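You operate a simulated robot arm through the tools that you are given. There is no shell and no other tool.

The job below is to be done with a simulated robot arm. You get a single attempt, and the scene is never put back.

JOB
Put things in order on the dispatch table. At the end: the brown bottle (marked "GLAZE LIQUID") stands on top of the yellow card (marked "LEVEL"); the clear powder cup from the dispatch table stands on top of the grey scan plate; the brown brush from the dispatch table stands where the white jar (marked "PINS") stood; the white jar from the dispatch table stands where the clear powder cup stood; whatever was shut is shut again. Leave all else as you found it, and nothing knocked over.

Only the result counts: the job must be done as asked and must still hold three seconds after the hand-in. Knocking over, shifting, dropping, spilling or breaking anything else fails it.

ROBOT AND FRAMES
A 7-joint arm with a two-finger parallel gripper, fixed in place. Base frame: the origin is on the floor under the middle of its stand, x ahead of it, y to its left, z up; the work surface is at about z = 0.8. Lengths are in m, angles in degrees, forces in N, time in s.
With the tool pointing down near the work surface it reaches from about 0.24 to 0.68 m from the base axis. Its first joint turns from -66.0 to 66.0 degrees. Payload 2.4 kg.
The TCP is the grasp point between the finger pads, 0.03 m short of the fingertips. In the tool frame z runs along the fingers and y along their closing line. The gripper opens to 0.094 m. The fingers are 0.028 m wide and 0.01 m thick; the gripper's body (0.05 by 0.096 m) begins 0.055 m behind the TCP.
Orientation is told as [roll, pitch, yaw] about the base's x, y, z axes, in that order, counted from this pose: with the fingers straight down and closing along the base's y, the tool's x points along the base's -x, its y along +y and its z along -z.

CONTROLS
- The arm moves only by the tool apply_moves. Its argument "motion" is a list of rows, each an object of numbers (a shift or turn left out is 0, a gripper value left out holds the last): "dx", "dy", "dz": the shift along the tool's x, y, z in m; "wx", "wy", "wz": the turn, a rotation vector about the tool's x, y, z in degrees; "grip": the closure, from 0 (fully open) to 1 (shut). In form: [{"dx": .., "dy": .., "dz": .., "wx": .., "wy": .., "wz": .., "grip": ..}, ...]. A call has 1 to 20 rows; each row shifts and turns the commanded pose from where the row before left it, along the tool's axes as they then stand. Rows are played at 5 a second. More than 0.05 m and 8.6 degrees between two rows, or a gripper value outside its range, and nothing of the call is played. Where a pose cannot be reached the arm comes as near as it can. A force on the tool above 40 N (or 10 N above the force at the start of the call, whichever is more), or a blocked arm, ends the call early, and 0.2 s more pass. The fingers move at their own pace (about 0.153 m/s each) and stop on an object; they squeeze with about 25 N. The grip force told is the motor's: it shows also when the fingers shut on nothing. Time passes only in rows, and 0.2 s behind the last, so rows that do not move let the fingers close. It gives the time, the measured TCP pose, the force on the tool (base axes), the opening and the grip force at its end, in the units of the frame above (readings bear some noise), with the torque about the TCP (base axes, N m) and any sound that the robot's microphone picked up.
- Cameras (640 x 400 px; columns grow to the right, rows downward): "scene" is fixed at [0.0387, 0.4719, 1.455]; the picture's right is [-0.77, -0.64, 0.00], its down [-0.31, 0.37, -0.88] and it looks along [0.56, -0.67, -0.48] (base axes); focal length 336 px, centre (320, 200). "wrist" rides on the gripper at [0.076, 0.014, -0.103] in the tool frame; the picture's right is [-0.18, 0.98, 0.00], its down [-0.75, -0.14, -0.64] and it looks along [-0.63, -0.12, 0.77] (tool axes); focal length 243 px, centre (320, 200). There is no depth. A picture from a camera that has moved, and an enlarged one, comes with that camera's place and axes in the base frame and with its lens.
- camera(camera): a new picture of that camera. The clock stands still meanwhile.
- zoom(camera, box): a new picture of the part [left, top, right, bottom] of that camera's present view, enlarged. The clock stands still meanwhile.
- hand_in(): hands the job in; it is judged then, once.

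Nothing tells you positions but the pictures and the camera data. Unless the task says otherwise, let go and move clear before handing in.

The tools are called after "Request:" as name(argument=value, ...) on one line, values as JSON. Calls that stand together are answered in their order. apply_moves: Moves the arm, as the interface text tells. Its arguments: {"type":"object","properties":{"motion":{"type":"array"}},"required":["motion"]} The other tools are called the same way: camera (camera) takes a picture; zoom (camera, box) takes an enlarged picture of a part of a camera's view; hand_in () hands the job in.

At the start:

```text
time_s: 0.0
ee_pos: [0.4735, -0.028, 1.1222]
tool_rot: [0.0, -0.1, -0.1]
force: [0.8, -0.4, 0.8]
torque: [-0.01, 0.02, 0.03]
grip_width: 0.094
grasp_force: 0.0
```

scene: 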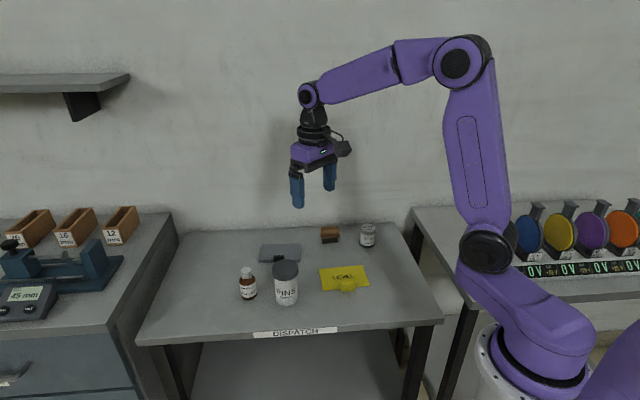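
wrist: 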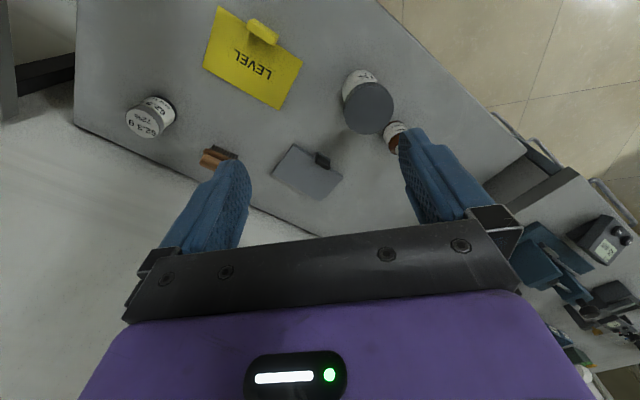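

I see a dispatch table holding a brown bottle, a white jar (PINS), a grey plate, a brown brush, a clear cup and a yellow LEVEL card with a small tab. I'll zoom in to locate everything before moving.

Request:
zoom(camera="scene", box=[220, 210, 400, 322])

Request:
zoom(camera="wrist", box=[80, 0, 560, 220])

Request:
zoom(camera="scene", box=[230, 250, 310, 310])

Request:
zoom(camera="scene", box=[305, 215, 385, 275])

```text
3.56 times, centred on (310, 266) of scene
camera zoom: at [0.0387, 0.4719, 1.455], right [-0.77, -0.64, 0.0], down [-0.31, 0.37, -0.88], along [0.56, -0.67, -0.48], focal length 1194 px, centre (356, -35)
```

zoom: 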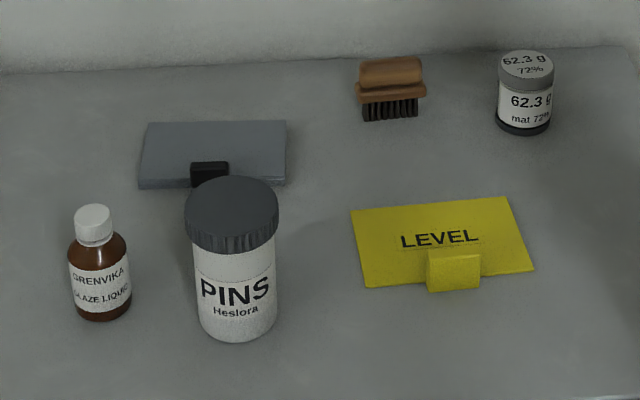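

```text
1.33 times, centred on (320, 110) of wrist
camera zoom: at [0.3976, -0.0137, 1.2251], right [0.18, 0.98, 0.0], down [0.75, -0.14, 0.64], along [0.63, -0.12, -0.77], focal length 324 px, centre (320, 320)
```

zoom: 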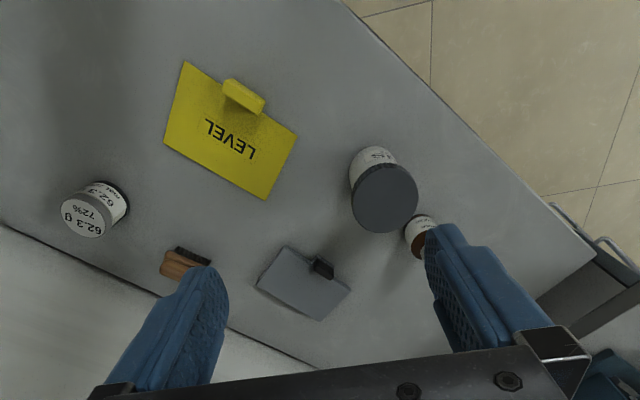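

```text
6.67 times, centred on (270, 280) of scene
camera zoom: at [0.0387, 0.4719, 1.455], right [-0.77, -0.64, 0.0], down [-0.31, 0.37, -0.88], along [0.56, -0.67, -0.48], focal length 2239 px, centre (653, -333)
```

zoom: 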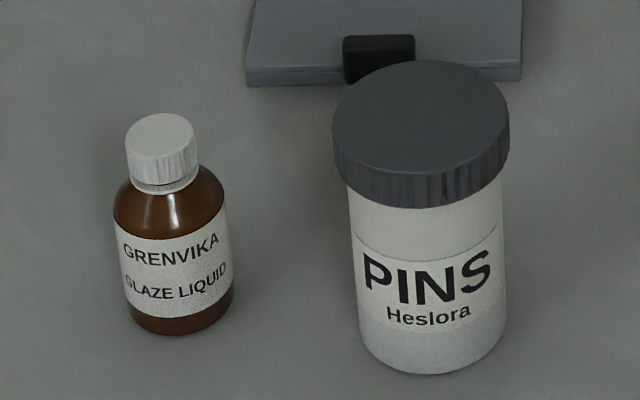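

```text
6.67 times, centred on (345, 245) of scene
camera zoom: at [0.0387, 0.4719, 1.455], right [-0.77, -0.64, 0.0], down [-0.31, 0.37, -0.88], along [0.56, -0.67, -0.48], focal length 2239 px, centre (153, -100)
```

zoom: 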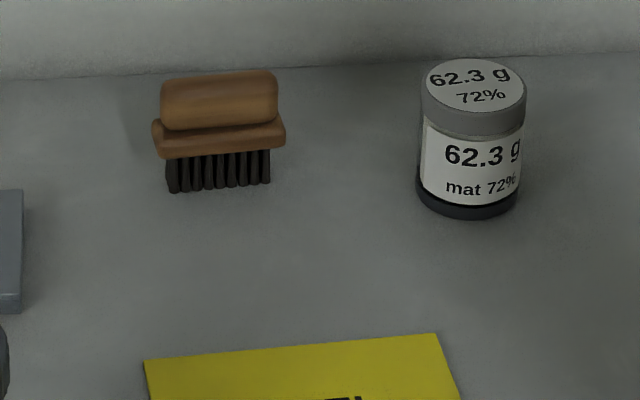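

The positions I get from the pictures are: bottle ≈(0.61, 0.08), jar ≈(0.525, 0.024), cup ≈(0.495, -0.32), brush ≈(0.60, -0.25), card centre ≈(0.458, -0.137) and plate centre ≈(0.67, -0.095). I'll move the wrist camera closer to refine these.

Request:
apply_moves(motion=[{"dx": -0.01, "dz": 0.04}, {"dx": -0.01, "dz": 0.04}, {"dx": -0.0065, "dz": 0.03}, {}])

Request:
camera(camera="wrist")

Request:
zoom(camera="wrist", box=[240, 0, 480, 150])

Request:
zoom(camera="wrist", box=[0, 0, 240, 150])

```text
time_s: 1.0
ee_pos: [0.5006, -0.0277, 1.0142]
tool_rot: [0.0, 0.0, 0.0]
force: [0.3, -0.3, 0.2]
torque: [-0.01, -0.03, 0.01]
grip_width: 0.0941
grasp_force: 0.0
```

```text
taken
camera wrist: at [0.4255, -0.0135, 1.1164], right [0.18, 0.98, 0.0], down [0.75, -0.14, 0.64], along [0.63, -0.12, -0.77], focal length 243 px, centre (320, 200)
```

wrist: 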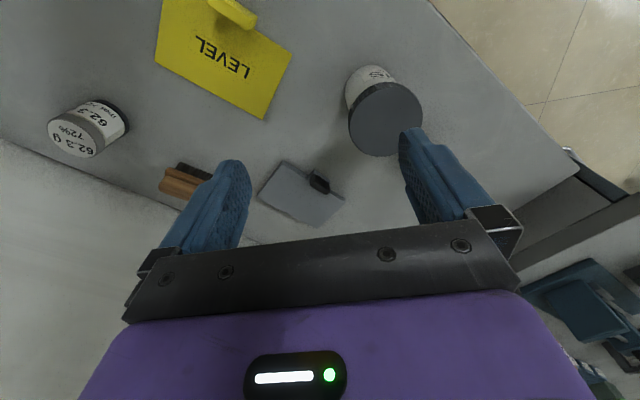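

```text
2.67 times, centred on (360, 75) of wrist
camera zoom: at [0.4255, -0.0135, 1.1164], right [0.18, 0.98, 0.0], down [0.75, -0.14, 0.64], along [0.63, -0.12, -0.77], focal length 647 px, centre (213, 533)
```

zoom: 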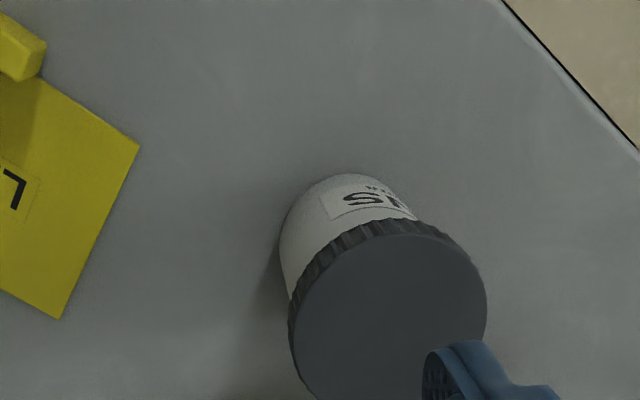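

```text
2.67 times, centred on (120, 75) of wrist
camera zoom: at [0.4255, -0.0135, 1.1164], right [0.18, 0.98, 0.0], down [0.75, -0.14, 0.64], along [0.63, -0.12, -0.77], focal length 647 px, centre (853, 533)
```

zoom: 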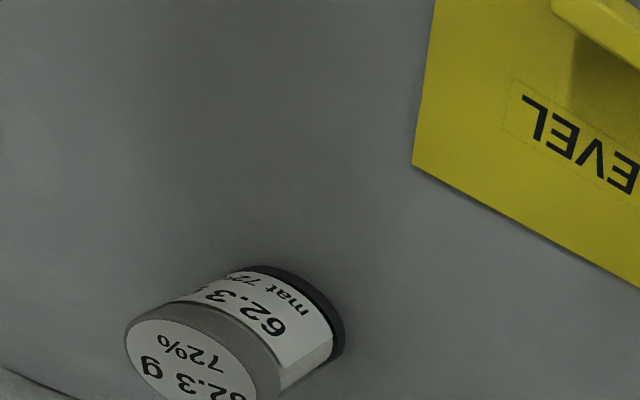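

I can see the plate, cup and card, but the right finger hides the bottle. I'll move over the plate area for a closer look at the plate and its black block.

Request:
apply_moves(motion=[{"dx": -0.04, "dy": -0.03}, {"dx": -0.04, "dy": -0.03}, {"dx": -0.03, "dy": -0.01}, {}])

Request:
camera(camera="wrist")

Request:
zoom(camera="wrist", box=[230, 60, 430, 185])

Request:
zoom(camera="wrist", box=[360, 0, 600, 150])

Request:
zoom(camera="wrist", box=[60, 0, 300, 150])

```text
time_s: 2.0
ee_pos: [0.6079, -0.0976, 1.0134]
tool_rot: [0.0, -0.1, 0.0]
force: [0.3, -0.3, 0.7]
torque: [-0.02, 0.02, -0.05]
grip_width: 0.094
grasp_force: 0.1
```

```text
taken
camera wrist: at [0.5329, -0.0833, 1.116], right [0.18, 0.98, 0.0], down [0.75, -0.14, 0.64], along [0.63, -0.12, -0.77], focal length 243 px, centre (320, 200)
```

wrist: 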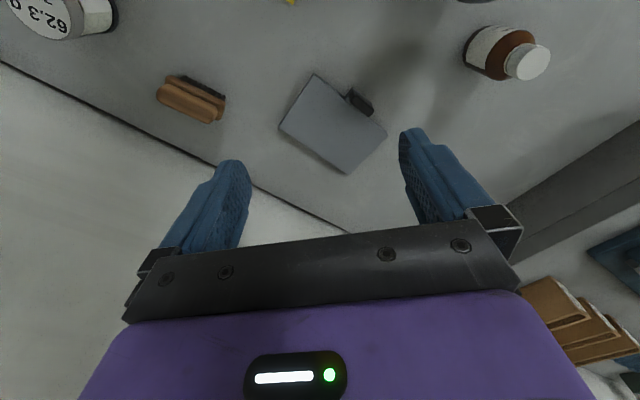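

```text
3.20 times, centred on (330, 122) of wrist
camera zoom: at [0.5329, -0.0833, 1.116], right [0.18, 0.98, 0.0], down [0.75, -0.14, 0.64], along [0.63, -0.12, -0.77], focal length 776 px, centre (288, 448)
```

zoom: 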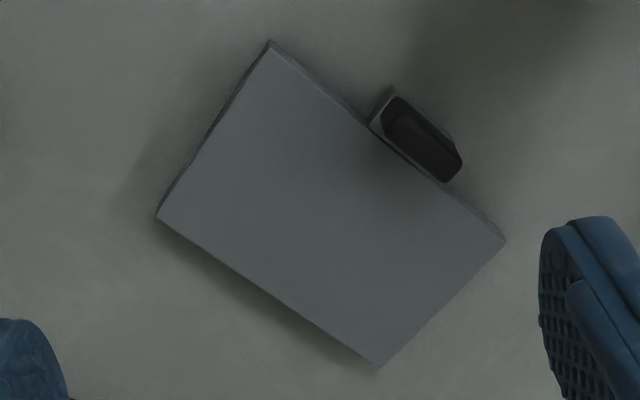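

```text
2.67 times, centred on (480, 75) of wrist
camera zoom: at [0.5329, -0.0833, 1.116], right [0.18, 0.98, 0.0], down [0.75, -0.14, 0.64], along [0.63, -0.12, -0.77], focal length 647 px, centre (-107, 533)
```

zoom: 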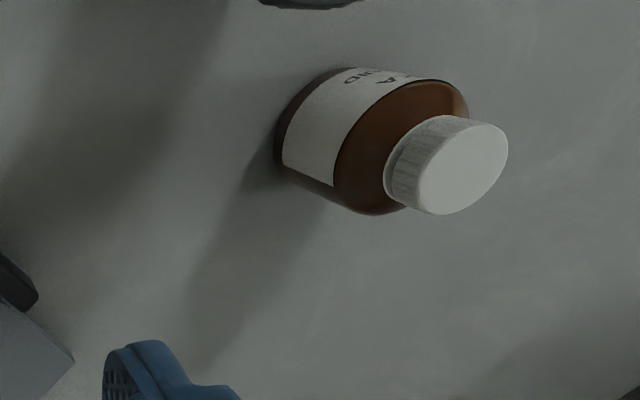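

```text
2.67 times, centred on (180, 75) of wrist
camera zoom: at [0.5329, -0.0833, 1.116], right [0.18, 0.98, 0.0], down [0.75, -0.14, 0.64], along [0.63, -0.12, -0.77], focal length 647 px, centre (693, 533)
```

zoom: 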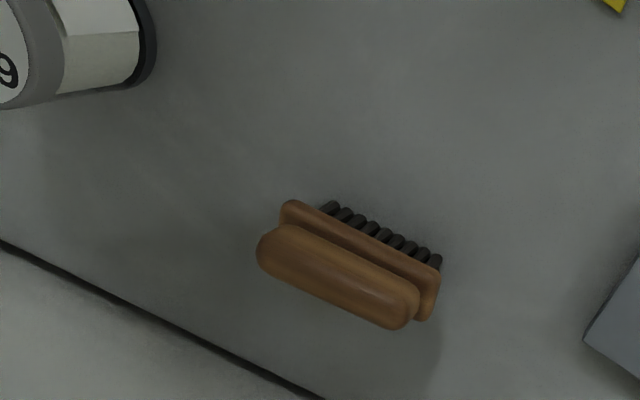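

The plate's black block is attached to the outside of its front edge, so the top surface is free. Next I'll hover above the bottle with the TCP near (0.609, 0.083) to fix its position.

Request:
apply_moves(motion=[{"dy": 0.045}, {"dy": 0.045}, {"dy": 0.045}, {"dy": 0.045}, {}])

Request:
camera(camera="wrist")

Request:
zoom(camera="wrist", box=[200, 0, 440, 150])

```text
time_s: 3.2
ee_pos: [0.6092, 0.082, 1.0106]
tool_rot: [0.0, 0.0, -0.2]
force: [0.8, -1.2, -0.8]
torque: [0.01, 0.0, 0.02]
grip_width: 0.094
grasp_force: 0.0
```

```text
taken
camera wrist: at [0.534, 0.0968, 1.1142], right [0.19, 0.98, 0.0], down [0.75, -0.14, 0.64], along [0.63, -0.12, -0.77], focal length 243 px, centre (320, 200)
```

wrist: 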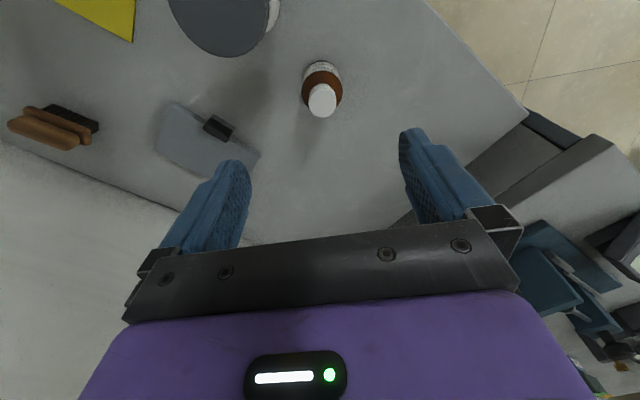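

```text
2.67 times, centred on (320, 75) of wrist
camera zoom: at [0.534, 0.0968, 1.1142], right [0.19, 0.98, 0.0], down [0.75, -0.14, 0.64], along [0.63, -0.12, -0.77], focal length 647 px, centre (320, 533)
```

zoom: 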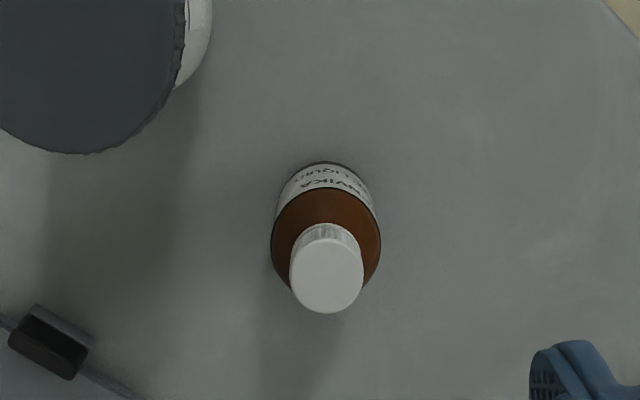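

The bottle is at about (0.608, 0.086) and 0.085 m tall, and the card centre comes out near (0.458, -0.131). I'll descend around the bottle with the TCP at z≈0.84 and close on its body.

Request:
apply_moves(motion=[{"dx": 0.0007, "dy": 0.004}, {"dz": 0.04}, {"dz": 0.04}, {"dz": 0.03}, {}])

Request:
camera(camera="wrist")

Request:
zoom(camera="scene", box=[200, 180, 360, 300])

```text
time_s: 4.4
ee_pos: [0.6075, 0.0842, 0.9]
tool_rot: [0.0, 0.0, -0.1]
force: [-0.3, 0.6, 0.1]
torque: [0.01, -0.01, -0.01]
grip_width: 0.0942
grasp_force: 0.0
```

```text
taken
camera wrist: at [0.5322, 0.0994, 1.003], right [0.18, 0.98, 0.0], down [0.75, -0.14, 0.64], along [0.63, -0.12, -0.77], focal length 243 px, centre (320, 200)
```

wrist: 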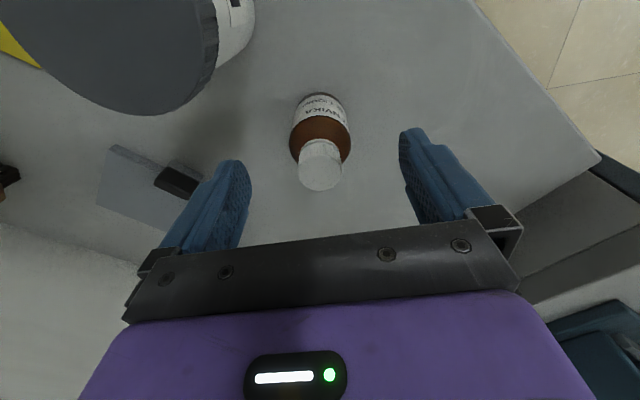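

```text
3.33 times, centred on (280, 240) of scene
camera zoom: at [0.0387, 0.4719, 1.455], right [-0.77, -0.64, 0.0], down [-0.31, 0.37, -0.88], along [0.56, -0.67, -0.48], focal length 1120 px, centre (453, 67)
```

zoom: 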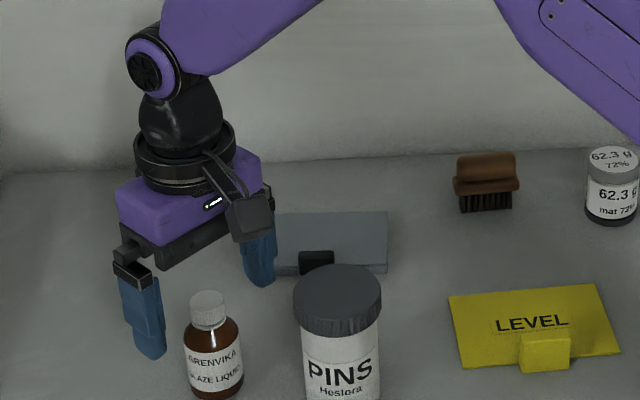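

The bottle sits centred between the fingers. I'll go down 6 cm and grip it.

Request:
apply_moves(motion=[{"dx": 0.001, "dz": 0.025}, {"dz": 0.02}, {"dz": 0.015}, {}, {"grip": 0.6}, {"grip": 1.0}, {}, {}, {}])

Request:
camera(camera="wrist")

Request:
zoom(camera="scene", box=[200, 180, 360, 300])

```text
time_s: 6.4
ee_pos: [0.6094, 0.0858, 0.8402]
tool_rot: [-0.1, -0.1, 0.0]
force: [-0.1, 0.1, -0.4]
torque: [0.01, -0.01, -0.01]
grip_width: 0.0406
grasp_force: 25.2
```

```text
taken
camera wrist: at [0.5333, 0.1007, 0.9435], right [0.18, 0.98, 0.0], down [0.75, -0.14, 0.64], along [0.63, -0.12, -0.77], focal length 243 px, centre (320, 200)
```

wrist: 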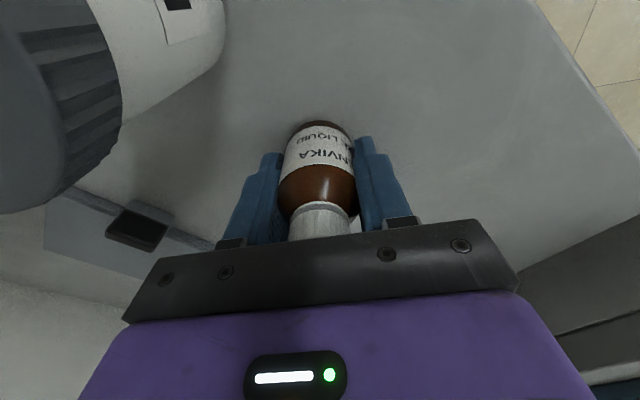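

```text
3.33 times, centred on (280, 240) of scene
camera zoom: at [0.0387, 0.4719, 1.455], right [-0.77, -0.64, 0.0], down [-0.31, 0.37, -0.88], along [0.56, -0.67, -0.48], focal length 1120 px, centre (453, 67)
```

zoom: 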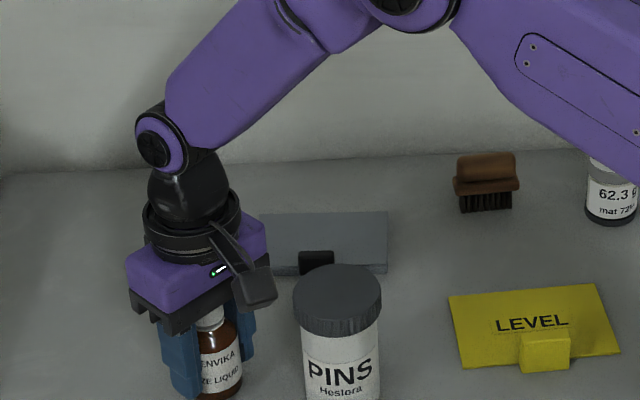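

The bottle is gripped with 25 N on its body. I'll lift it clear of the jar's height.

Request:
apply_moves(motion=[{"dz": -0.01}, {"dz": -0.02}, {"dz": -0.03}, {"dz": -0.04}, {"dz": -0.04}, {}])

Request:
zoom(camera="scene", box=[200, 160, 380, 300])

```text
time_s: 7.8
ee_pos: [0.6091, 0.0878, 0.9813]
tool_rot: [0.0, 0.0, -0.1]
force: [0.4, -0.2, -0.8]
torque: [-0.02, 0.04, -0.03]
grip_width: 0.0409
grasp_force: 25.1
```

```text
2.86 times, centred on (290, 230) of scene
camera zoom: at [0.0387, 0.4719, 1.455], right [-0.77, -0.64, 0.0], down [-0.31, 0.37, -0.88], along [0.56, -0.67, -0.48], focal length 960 px, centre (406, 114)
```

zoom: 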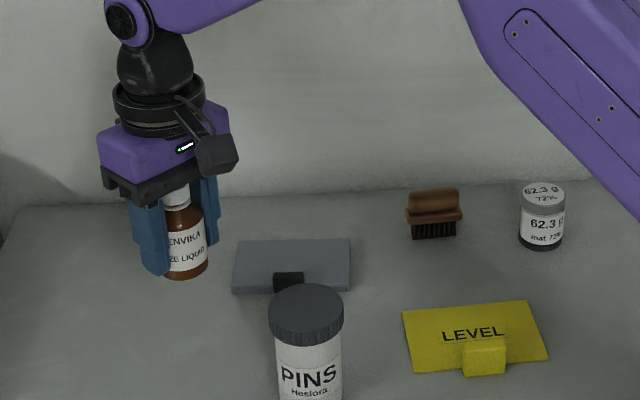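

The bottle lifted cleanly. I'll carry it over to the card and turn the gripper so the fingers open along the card's long side.

Request:
apply_moves(motion=[{"dx": 0.0251, "dy": -0.0362}, {"dx": 0.0251, "dy": -0.0362}, {"dx": 0.0251, "dy": -0.0362}, {"dx": 0.0251, "dy": -0.0362}, {"dx": 0.0251, "dy": -0.0362}, {"dx": 0.0251, "dy": -0.0363}, {}, {"wz": 8.5}, {"wz": 8.5}, {"wz": 8.5}, {"wz": 8.5}, {"wz": 8.5}, {}])

Request:
camera(camera="wrist")

Request:
camera(camera="scene")

```text
time_s: 10.6
ee_pos: [0.4581, -0.1315, 0.9824]
tool_rot: [0.0, 0.0, -42.7]
force: [0.1, 0.5, 0.0]
torque: [-0.01, 0.0, 0.0]
grip_width: 0.0407
grasp_force: 24.6
```

```text
taken
camera wrist: at [0.4118, -0.0691, 1.0847], right [0.8, 0.6, 0.0], down [0.46, -0.61, 0.64], along [0.38, -0.51, -0.77], focal length 243 px, centre (320, 200)
```

wrist: 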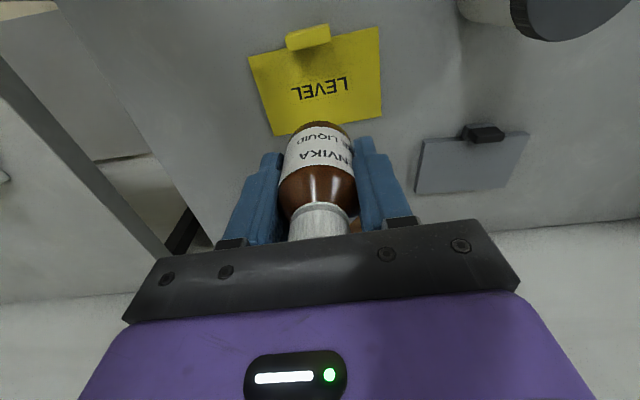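

```text
taken
```

scene: 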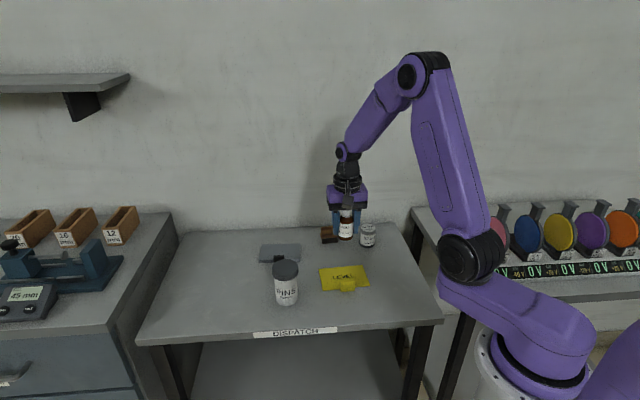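

The bottle is directly above the card centre, measured at about (0.457, -0.130). I'll lower it and approach contact slowly.

Request:
apply_moves(motion=[{"dz": 0.04}, {"dz": 0.04}, {"dz": 0.03}, {"dz": 0.02}, {"dz": 0.006}, {}])

Request:
zoom(camera="scene", box=[290, 220, 400, 305])

Request:
camera(camera="wrist")

```text
time_s: 12.0
ee_pos: [0.4586, -0.1321, 0.8454]
tool_rot: [0.0, 0.1, -42.4]
force: [-0.2, 0.0, -1.7]
torque: [0.0, 0.0, 0.0]
grip_width: 0.0405
grasp_force: 24.6
```

```text
4.71 times, centred on (345, 262) of scene
camera zoom: at [0.0387, 0.4719, 1.455], right [-0.77, -0.64, 0.0], down [-0.31, 0.37, -0.88], along [0.56, -0.67, -0.48], focal length 1580 px, centre (202, -94)
```

zoom: 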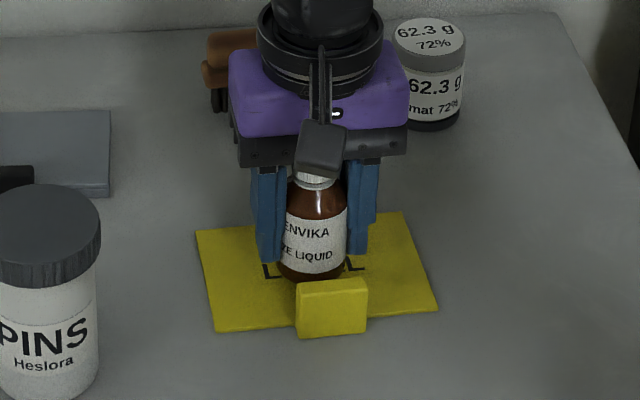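

```text
taken
camera wrist: at [0.4127, -0.0685, 0.9482], right [0.8, 0.6, 0.0], down [0.46, -0.61, 0.64], along [0.39, -0.51, -0.77], focal length 243 px, centre (320, 200)
```

wrist: 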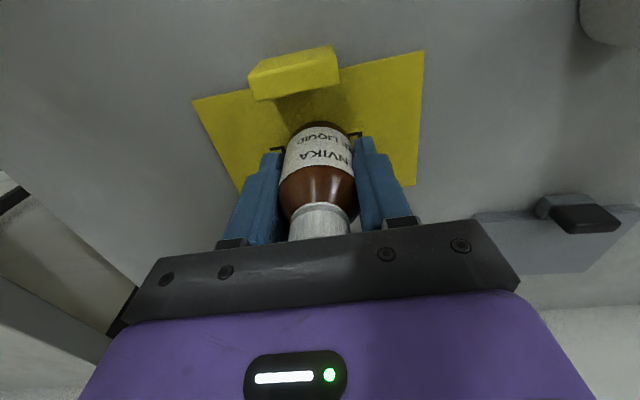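

The bottle hovers just above the card, clear of the tab. I'll lower in small steps and watch the force.

Request:
apply_moves(motion=[{"dz": 0.001}, {"dz": 0.001}, {}])

```text
time_s: 12.8
ee_pos: [0.4587, -0.1304, 0.845]
tool_rot: [-0.1, -0.1, -42.5]
force: [-0.8, -0.2, 0.2]
torque: [-0.05, 0.0, 0.03]
grip_width: 0.0404
grasp_force: 24.9
```

Request:
apply_moves(motion=[{"dz": 0.001}, {}])

Request:
zoom(camera="scene", box=[320, 250, 380, 295])

```text
time_s: 13.4
ee_pos: [0.4595, -0.1318, 0.8437]
tool_rot: [0.0, -0.1, -42.5]
force: [0.3, 0.3, 13.3]
torque: [0.08, 0.01, 0.0]
grip_width: 0.0406
grasp_force: 25.2
```

```text
8.89 times, centred on (350, 272) of scene
camera zoom: at [0.0385, 0.472, 1.455], right [-0.77, -0.64, 0.0], down [-0.31, 0.37, -0.88], along [0.56, -0.67, -0.48], focal length 2985 px, centre (53, -444)
```

zoom: 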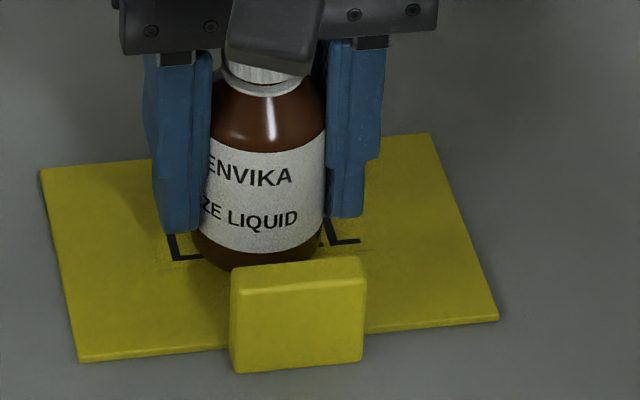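

Contact with the card shows at 13 N. I'll ease off slightly, open the fingers and retreat straight up.

Request:
apply_moves(motion=[{"dz": -0.0005}, {"grip": 0.45}, {"grip": 0.25}, {}, {}, {"dz": -0.01}, {"dz": -0.03}, {"dz": -0.04}, {"dz": -0.04}, {"dz": -0.03}, {}])

Request:
camera(camera="wrist")

Request:
camera(camera="scene")

Request:
zoom(camera="scene", box=[300, 220, 400, 300])

```text
time_s: 15.8
ee_pos: [0.4566, -0.1345, 0.9978]
tool_rot: [0.0, 0.0, -42.4]
force: [0.2, 0.1, 1.0]
torque: [0.03, -0.02, 0.01]
grip_width: 0.0703
grasp_force: 0.1
```

```text
taken
camera wrist: at [0.4107, -0.0723, 1.1008], right [0.8, 0.6, 0.0], down [0.46, -0.61, 0.64], along [0.39, -0.51, -0.77], focal length 243 px, centre (320, 200)
```

wrist: 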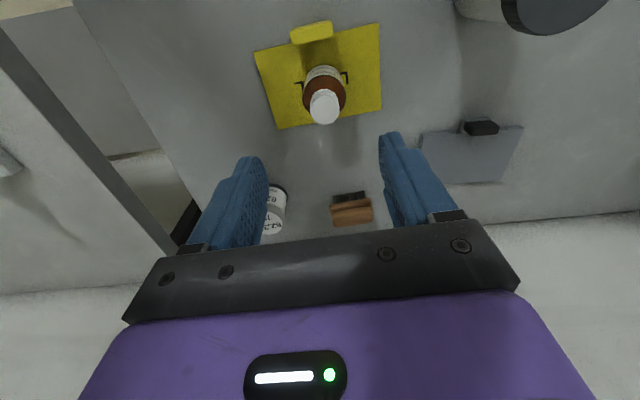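

```text
taken
```

scene: 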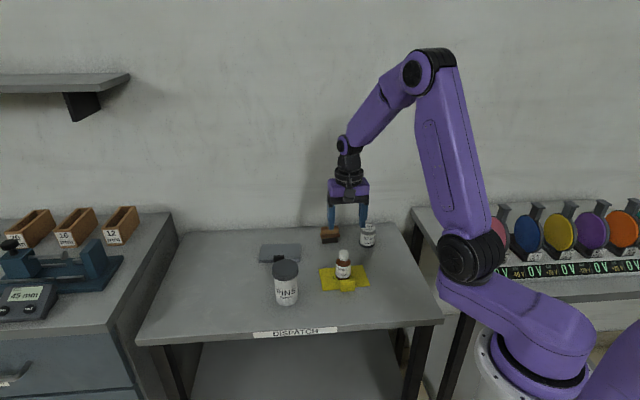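

```text
5.00 times, centred on (350, 260) of scene
camera zoom: at [0.0387, 0.4719, 1.455], right [-0.77, -0.64, 0.0], down [-0.31, 0.37, -0.88], along [0.56, -0.67, -0.48], focal length 1679 px, centre (170, -100)
```

zoom: 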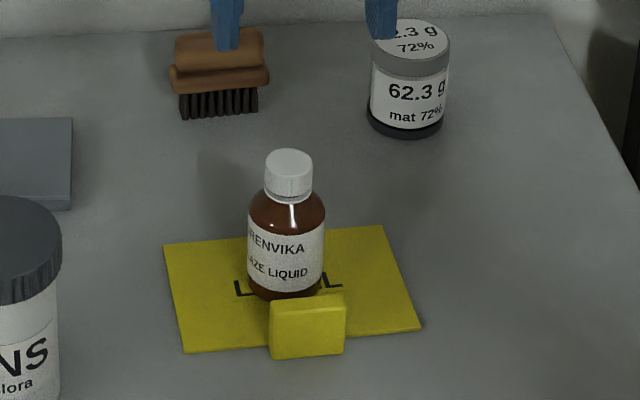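

The bottle stands on the card, and the card's corners haven't shifted. Next is the powder cup, so I'll hover over it near (0.493, -0.315).

Request:
apply_moves(motion=[{"dx": -0.03, "dy": -0.0223, "grip": 0.0}, {"dx": -0.03, "dy": -0.0223}, {"dx": -0.03, "dy": -0.0223}, {"dx": -0.03, "dy": -0.0223}, {"dx": -0.03, "dy": -0.0223}, {}, {}])

Request:
camera(camera="wrist")

Request:
zoom(camera="wrist", box=[200, 30, 440, 180])

Request:
camera(camera="scene")

```text
time_s: 17.4
ee_pos: [0.491, -0.3189, 0.9936]
tool_rot: [-0.1, 0.0, -42.5]
force: [0.9, 0.6, 0.2]
torque: [-0.02, 0.01, 0.0]
grip_width: 0.0939
grasp_force: 0.1
```

```text
taken
camera wrist: at [0.4458, -0.2559, 1.0974], right [0.8, 0.6, 0.0], down [0.46, -0.61, 0.64], along [0.39, -0.51, -0.77], focal length 243 px, centre (320, 200)
```

wrist: 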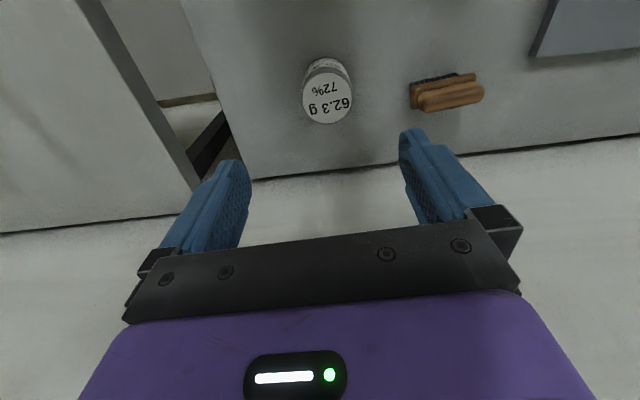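

```text
2.67 times, centred on (320, 105) of wrist
camera zoom: at [0.4458, -0.2559, 1.0974], right [0.8, 0.6, 0.0], down [0.46, -0.61, 0.64], along [0.39, -0.51, -0.77], focal length 647 px, centre (320, 453)
```

zoom: 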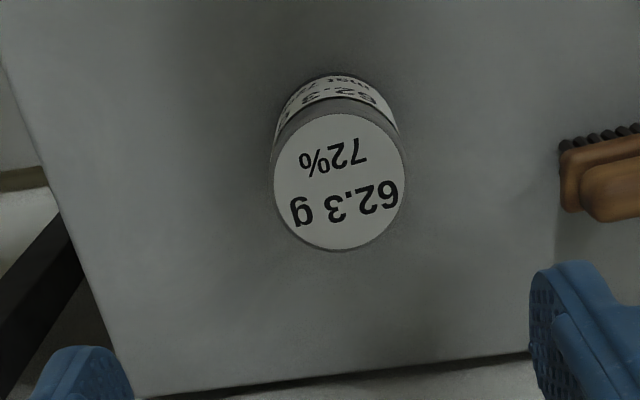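

```text
taken
```

scene: 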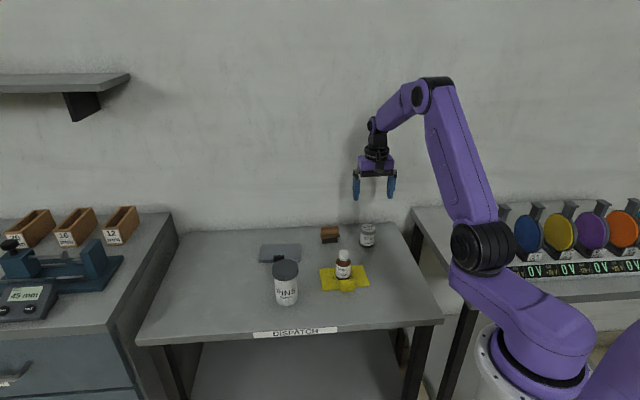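

The cup's top is about 7 mm off my axis along the closing line. I'll correct for that and go down to grip the cup at z≈0.836.

Request:
apply_moves(motion=[{"dx": 0.0021, "dy": 0.007}, {"dz": 0.04}, {"dz": 0.04}, {"dz": 0.02}, {}])

Request:
camera(camera="wrist")

```text
time_s: 18.6
ee_pos: [0.4996, -0.3092, 0.8936]
tool_rot: [-0.1, 0.0, -42.6]
force: [0.6, 0.0, 0.4]
torque: [-0.02, -0.02, 0.03]
grip_width: 0.0941
grasp_force: 0.1
```

```text
taken
camera wrist: at [0.4535, -0.248, 0.9973], right [0.8, 0.6, 0.0], down [0.46, -0.61, 0.64], along [0.39, -0.51, -0.77], focal length 243 px, centre (320, 200)
```

wrist: 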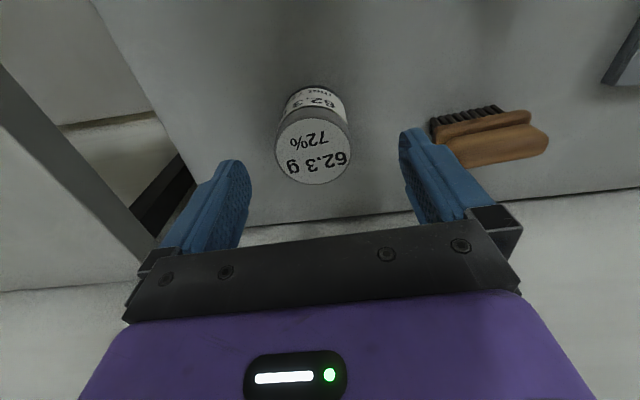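

I'm now about 4 mm past the cup the other way, and the camera data puts it at (0.495, -0.310). I'll correct and go a little lower.

Request:
apply_moves(motion=[{"dx": 0.003, "dy": -0.0036}, {"dz": 0.015}, {}, {}])

Request:
camera(camera="wrist")

```text
time_s: 19.6
ee_pos: [0.4938, -0.3106, 0.8795]
tool_rot: [0.0, 0.0, -42.6]
force: [0.4, -0.4, 0.4]
torque: [0.02, -0.02, 0.04]
grip_width: 0.0941
grasp_force: 0.1
```

```text
taken
camera wrist: at [0.4473, -0.2484, 0.9819], right [0.8, 0.6, 0.0], down [0.46, -0.61, 0.64], along [0.39, -0.51, -0.77], focal length 243 px, centre (320, 200)
```

wrist: 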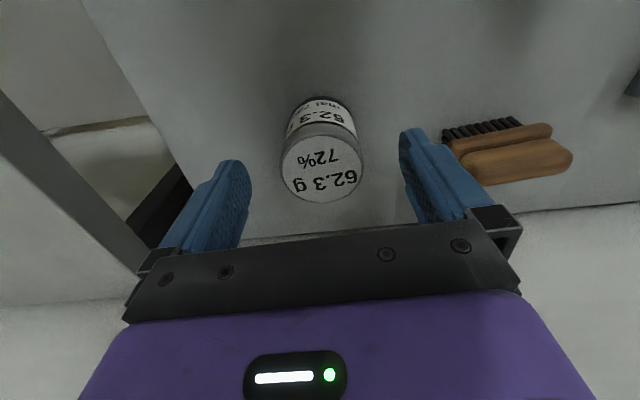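

The cup is centred now. I'll go down and grip it.

Request:
apply_moves(motion=[{"dz": 0.02}, {"dz": 0.015}, {"dz": 0.008}, {}, {"grip": 0.35}, {"grip": 1.0}, {}, {}, {}])

Request:
camera(camera="wrist")

Request:
zoom(camera="scene", box=[300, 180, 420, 280])

```text
time_s: 21.6
ee_pos: [0.4925, -0.3097, 0.8363]
tool_rot: [0.1, -0.1, -42.5]
force: [0.8, -0.2, 0.5]
torque: [0.01, 0.02, 0.01]
grip_width: 0.0501
grasp_force: 25.5
```

```text
taken
camera wrist: at [0.4461, -0.2468, 0.9396], right [0.8, 0.6, 0.0], down [0.46, -0.61, 0.64], along [0.39, -0.51, -0.77], focal length 243 px, centre (320, 200)
```

wrist: 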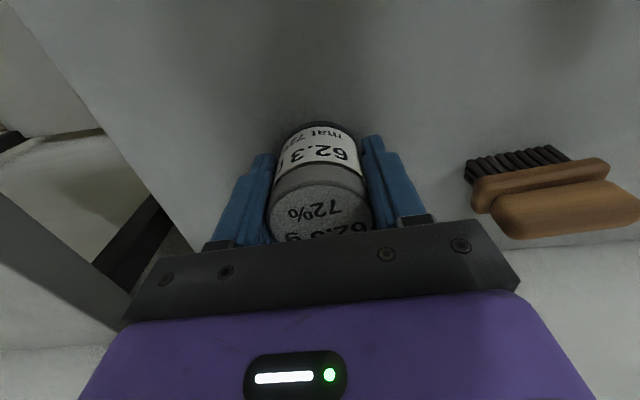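

```text
4.00 times, centred on (360, 230) of scene
camera zoom: at [0.0387, 0.4719, 1.455], right [-0.77, -0.64, 0.0], down [-0.31, 0.37, -0.88], along [0.56, -0.67, -0.48], focal length 1343 px, centre (160, 80)
```

zoom: 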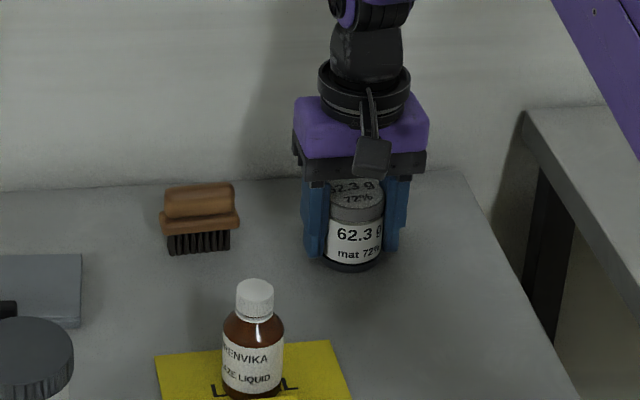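

The cup is held at 50 mm width. I'll lift it and carry it over the brush toward the plate.

Request:
apply_moves(motion=[{"dz": -0.01}, {"dz": -0.03}, {"dz": -0.04}, {"dz": -0.04}, {}])

Request:
zoom(camera="scene", box=[300, 160, 420, 280])

```text
time_s: 22.8
ee_pos: [0.4894, -0.3069, 0.9555]
tool_rot: [0.1, -0.1, -42.5]
force: [0.2, -0.7, -0.9]
torque: [-0.01, 0.0, 0.0]
grip_width: 0.0502
grasp_force: 25.0
```

```text
3.33 times, centred on (360, 220) of scene
camera zoom: at [0.0387, 0.4719, 1.455], right [-0.77, -0.64, 0.0], down [-0.31, 0.37, -0.88], along [0.56, -0.67, -0.48], focal length 1120 px, centre (187, 133)
```

zoom: 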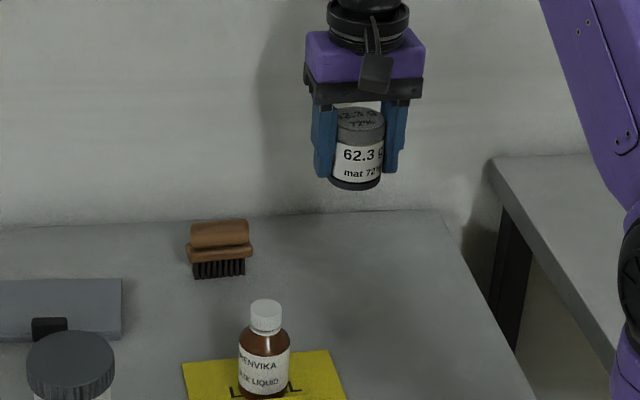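

Request:
apply_moves(motion=[{"dx": 0.0027, "dy": 0.0381}, {"dx": 0.0027, "dy": 0.0381}, {"dx": 0.0027, "dy": 0.0381}, {"dx": 0.0027, "dy": 0.0381}, {"dx": 0.0027, "dy": 0.0381}, {"dx": 0.0027, "dy": 0.0381}, {"dx": 0.0027, "dy": 0.0381}, {}, {}])

Request:
camera(camera="wrist")

Request:
zoom(camera="scene", box=[220, 180, 380, 300])

```text
time_s: 24.8
ee_pos: [0.6553, -0.0994, 0.9583]
tool_rot: [0.0, 0.0, -42.5]
force: [0.7, -0.7, -0.4]
torque: [0.07, 0.04, 0.0]
grip_width: 0.0501
grasp_force: 24.7
```

```text
taken
camera wrist: at [0.6093, -0.0376, 1.0608], right [0.8, 0.6, 0.0], down [0.46, -0.61, 0.64], along [0.39, -0.51, -0.77], focal length 243 px, centre (320, 200)
```

wrist: 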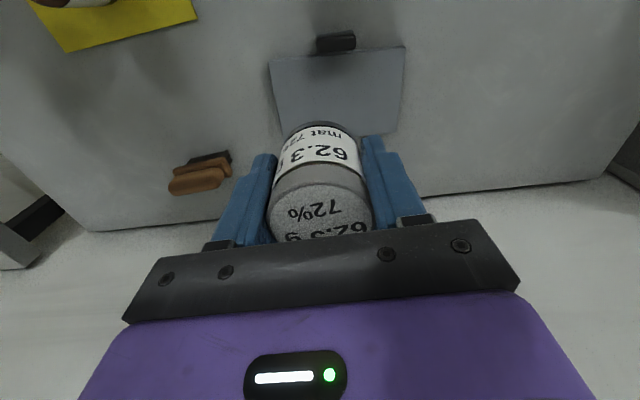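

```text
3.33 times, centred on (300, 240) of scene
camera zoom: at [0.0387, 0.4719, 1.455], right [-0.77, -0.64, 0.0], down [-0.31, 0.37, -0.88], along [0.56, -0.67, -0.48], focal length 1120 px, centre (387, 67)
```

zoom: 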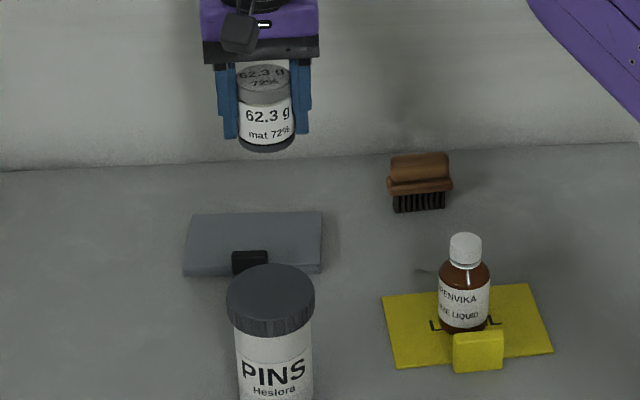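

The cup is over the right-hand part of the plate, well inside its edges. I'll lower it to just above the plate.

Request:
apply_moves(motion=[{"dz": 0.035}, {"dz": 0.035}, {"dz": 0.025}, {"dz": 0.01}, {}, {}])

Request:
zoom(camera="scene", box=[250, 200, 330, 270])

Request:
camera(camera="wrist")

```text
time_s: 26.2
ee_pos: [0.6581, -0.0996, 0.8518]
tool_rot: [0.0, 0.1, -42.5]
force: [0.1, -0.1, -0.8]
torque: [-0.01, -0.02, -0.02]
grip_width: 0.0501
grasp_force: 25.0
```

```text
5.71 times, centred on (290, 235) of scene
camera zoom: at [0.0387, 0.4719, 1.455], right [-0.77, -0.64, 0.0], down [-0.31, 0.37, -0.88], along [0.56, -0.67, -0.48], focal length 1919 px, centre (491, 0)
```

zoom: 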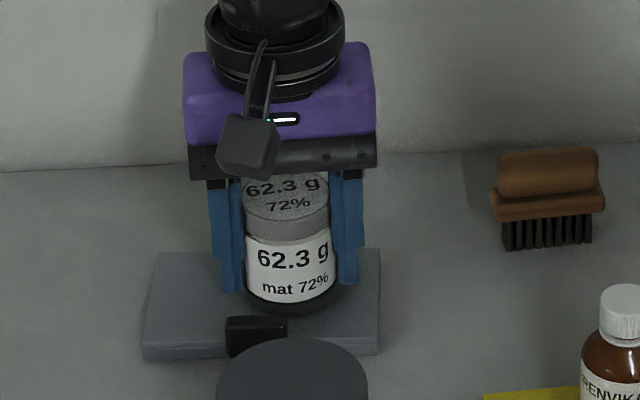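

```text
taken
camera wrist: at [0.6119, -0.0366, 0.9539], right [0.8, 0.6, 0.0], down [0.46, -0.61, 0.64], along [0.39, -0.51, -0.77], focal length 243 px, centre (320, 200)
```

wrist: 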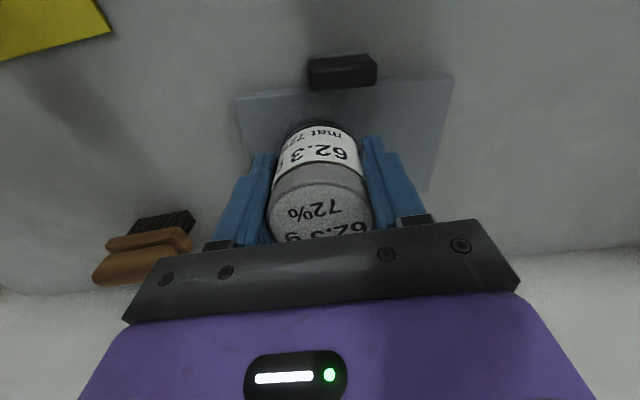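

Request:
apply_moves(motion=[{"dz": 0.002}, {"dz": 0.001}, {}])

```text
time_s: 27.0
ee_pos: [0.6574, -0.0999, 0.8496]
tool_rot: [0.0, 0.0, -42.4]
force: [-0.3, -0.2, -0.8]
torque: [-0.01, -0.01, -0.01]
grip_width: 0.0501
grasp_force: 25.1
```

Request:
apply_moves(motion=[{"dz": 0.001}, {"dz": 0.001}, {}])

```text
time_s: 27.8
ee_pos: [0.6581, -0.0999, 0.8485]
tool_rot: [0.2, -0.3, -42.5]
force: [4.1, -2.1, 14.8]
torque: [-0.06, -0.01, 0.0]
grip_width: 0.0495
grasp_force: 25.2
```

The cup has touched the plate. I'll ease up 1 mm, check, then release.

Request:
apply_moves(motion=[{"dz": -0.001}, {}])

Request:
zoom(camera="scene", box=[250, 220, 320, 270])

```text
time_s: 28.4
ee_pos: [0.6567, -0.1004, 0.8482]
tool_rot: [0.1, 0.0, -42.6]
force: [4.2, -3.5, 13.3]
torque: [-0.19, -0.18, -0.03]
grip_width: 0.0497
grasp_force: 25.4
```

```text
8.00 times, centred on (285, 245) of scene
camera zoom: at [0.0385, 0.4719, 1.455], right [-0.77, -0.64, 0.0], down [-0.31, 0.37, -0.88], along [0.56, -0.67, -0.48], focal length 2687 px, centre (600, -160)
```

zoom: 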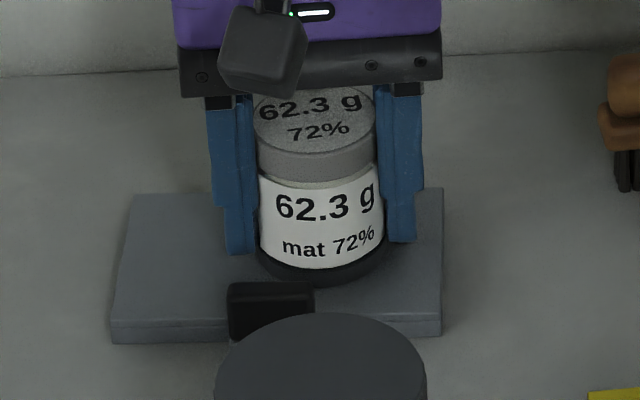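

Request:
apply_moves(motion=[{"dz": -0.0007}, {}, {}])

Request:
camera(camera="wrist")

```text
time_s: 29.2
ee_pos: [0.6581, -0.1, 0.8479]
tool_rot: [0.0, 0.1, -42.5]
force: [3.7, -3.2, 13.1]
torque: [-0.18, -0.22, -0.01]
grip_width: 0.0495
grasp_force: 25.0
```

```text
taken
camera wrist: at [0.6115, -0.0377, 0.9509], right [0.8, 0.6, 0.0], down [0.46, -0.61, 0.64], along [0.39, -0.51, -0.77], focal length 243 px, centre (320, 200)
```

wrist: 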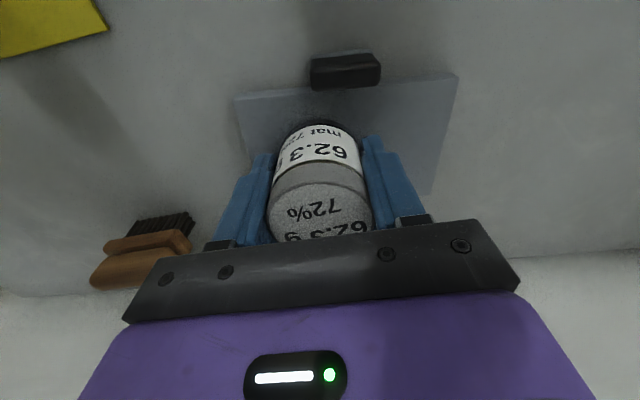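

Request:
apply_moves(motion=[{"dz": -0.001}, {}, {}])

Request:
zoom(camera="scene", box=[250, 220, 320, 270])

```text
time_s: 30.0
ee_pos: [0.6567, -0.0985, 0.8473]
tool_rot: [0.0, 0.0, -42.5]
force: [-0.1, -4.0, 7.1]
torque: [-0.1, -0.16, -0.06]
grip_width: 0.0498
grasp_force: 25.1
```

```text
8.00 times, centred on (285, 245) of scene
camera zoom: at [0.0385, 0.4718, 1.455], right [-0.77, -0.64, 0.0], down [-0.31, 0.37, -0.88], along [0.56, -0.67, -0.48], focal length 2687 px, centre (600, -160)
```

zoom: 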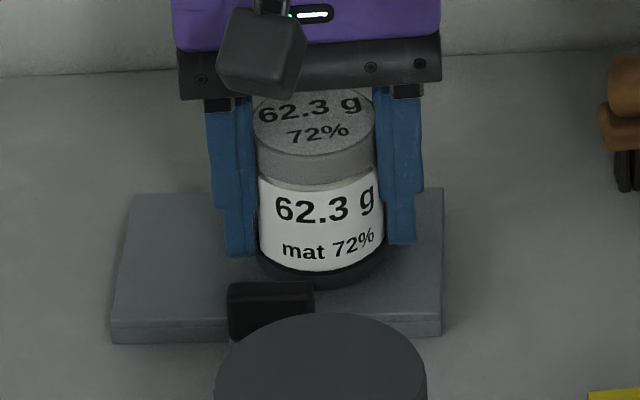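

Force is down to 7 N with the cup resting on the plate. I'll open gradually and retreat upward.

Request:
apply_moves(motion=[{"grip": 0.43}, {"grip": 0.38}, {"grip": 0.2}, {"grip": 0.1}, {}, {"dz": -0.01}, {"dz": -0.03}, {"dz": -0.04}, {"dz": -0.04}, {"dz": -0.03}, {}])

Request:
camera(camera="wrist")

Request:
zoom(camera="scene", box=[230, 200, 400, 310])

```text
time_s: 32.4
ee_pos: [0.6587, -0.0969, 0.9982]
tool_rot: [0.0, 0.0, -42.5]
force: [0.7, 0.1, 0.9]
torque: [-0.03, 0.01, 0.02]
grip_width: 0.0847
grasp_force: 0.0
```

```text
taken
camera wrist: at [0.6132, -0.0355, 1.1006], right [0.8, 0.6, 0.0], down [0.46, -0.61, 0.64], along [0.39, -0.51, -0.77], focal length 243 px, centre (320, 200)
```

wrist: 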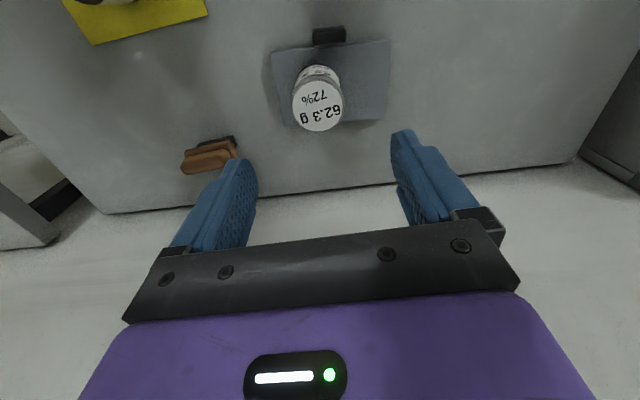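

```text
3.64 times, centred on (315, 255) of scene
camera zoom: at [0.0387, 0.4719, 1.455], right [-0.77, -0.64, 0.0], down [-0.31, 0.37, -0.88], along [0.56, -0.67, -0.48], focal length 1221 px, centre (338, 0)
```

zoom: 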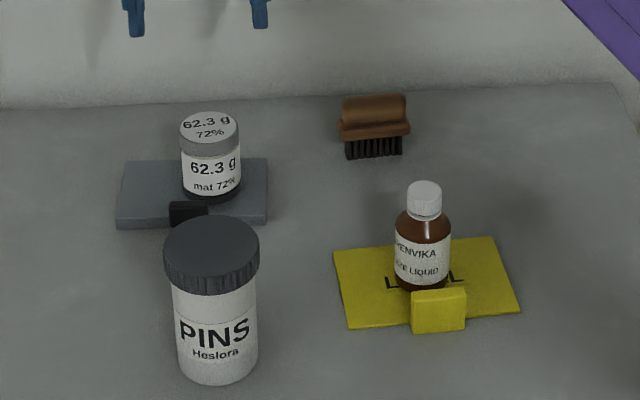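

The cup stands on the plate and nothing else moved. Next is the white jar, so I'll hover over it near (0.522, 0.028).

Request:
apply_moves(motion=[{"dx": 0.0373, "grip": 0.0}, {"dx": 0.0373}, {"dx": 0.0373}, {"dx": 0.0373}, {"dx": 0.0373, "dy": 0.002}, {}, {}])

Request:
camera(camera="wrist")

Request:
zoom(camera="wrist", box=[200, 20, 440, 170])

```text
time_s: 34.0
ee_pos: [0.5217, 0.0257, 0.9965]
tool_rot: [0.0, 0.0, -42.5]
force: [-0.6, 1.4, 0.0]
torque: [0.0, 0.03, 0.02]
grip_width: 0.0941
grasp_force: 0.0
```

```text
taken
camera wrist: at [0.4764, 0.0873, 1.0992], right [0.8, 0.6, 0.0], down [0.46, -0.61, 0.64], along [0.39, -0.51, -0.77], focal length 243 px, centre (320, 200)
```

wrist: 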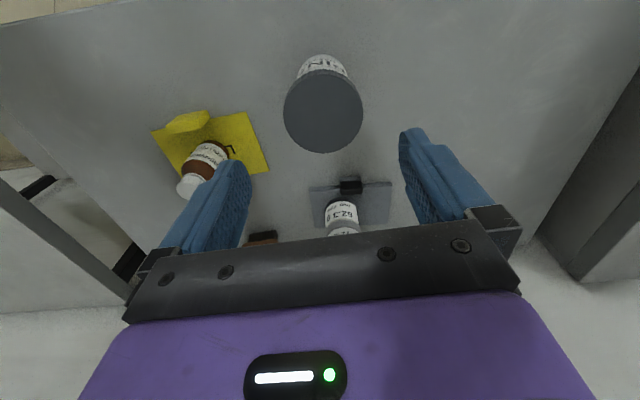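

```text
2.67 times, centred on (320, 95) of wrist
camera zoom: at [0.4764, 0.0873, 1.0992], right [0.8, 0.6, 0.0], down [0.46, -0.61, 0.64], along [0.39, -0.51, -0.77], focal length 647 px, centre (320, 480)
```

zoom: 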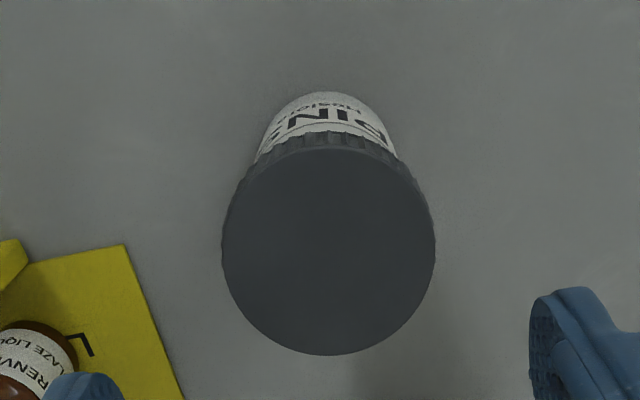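

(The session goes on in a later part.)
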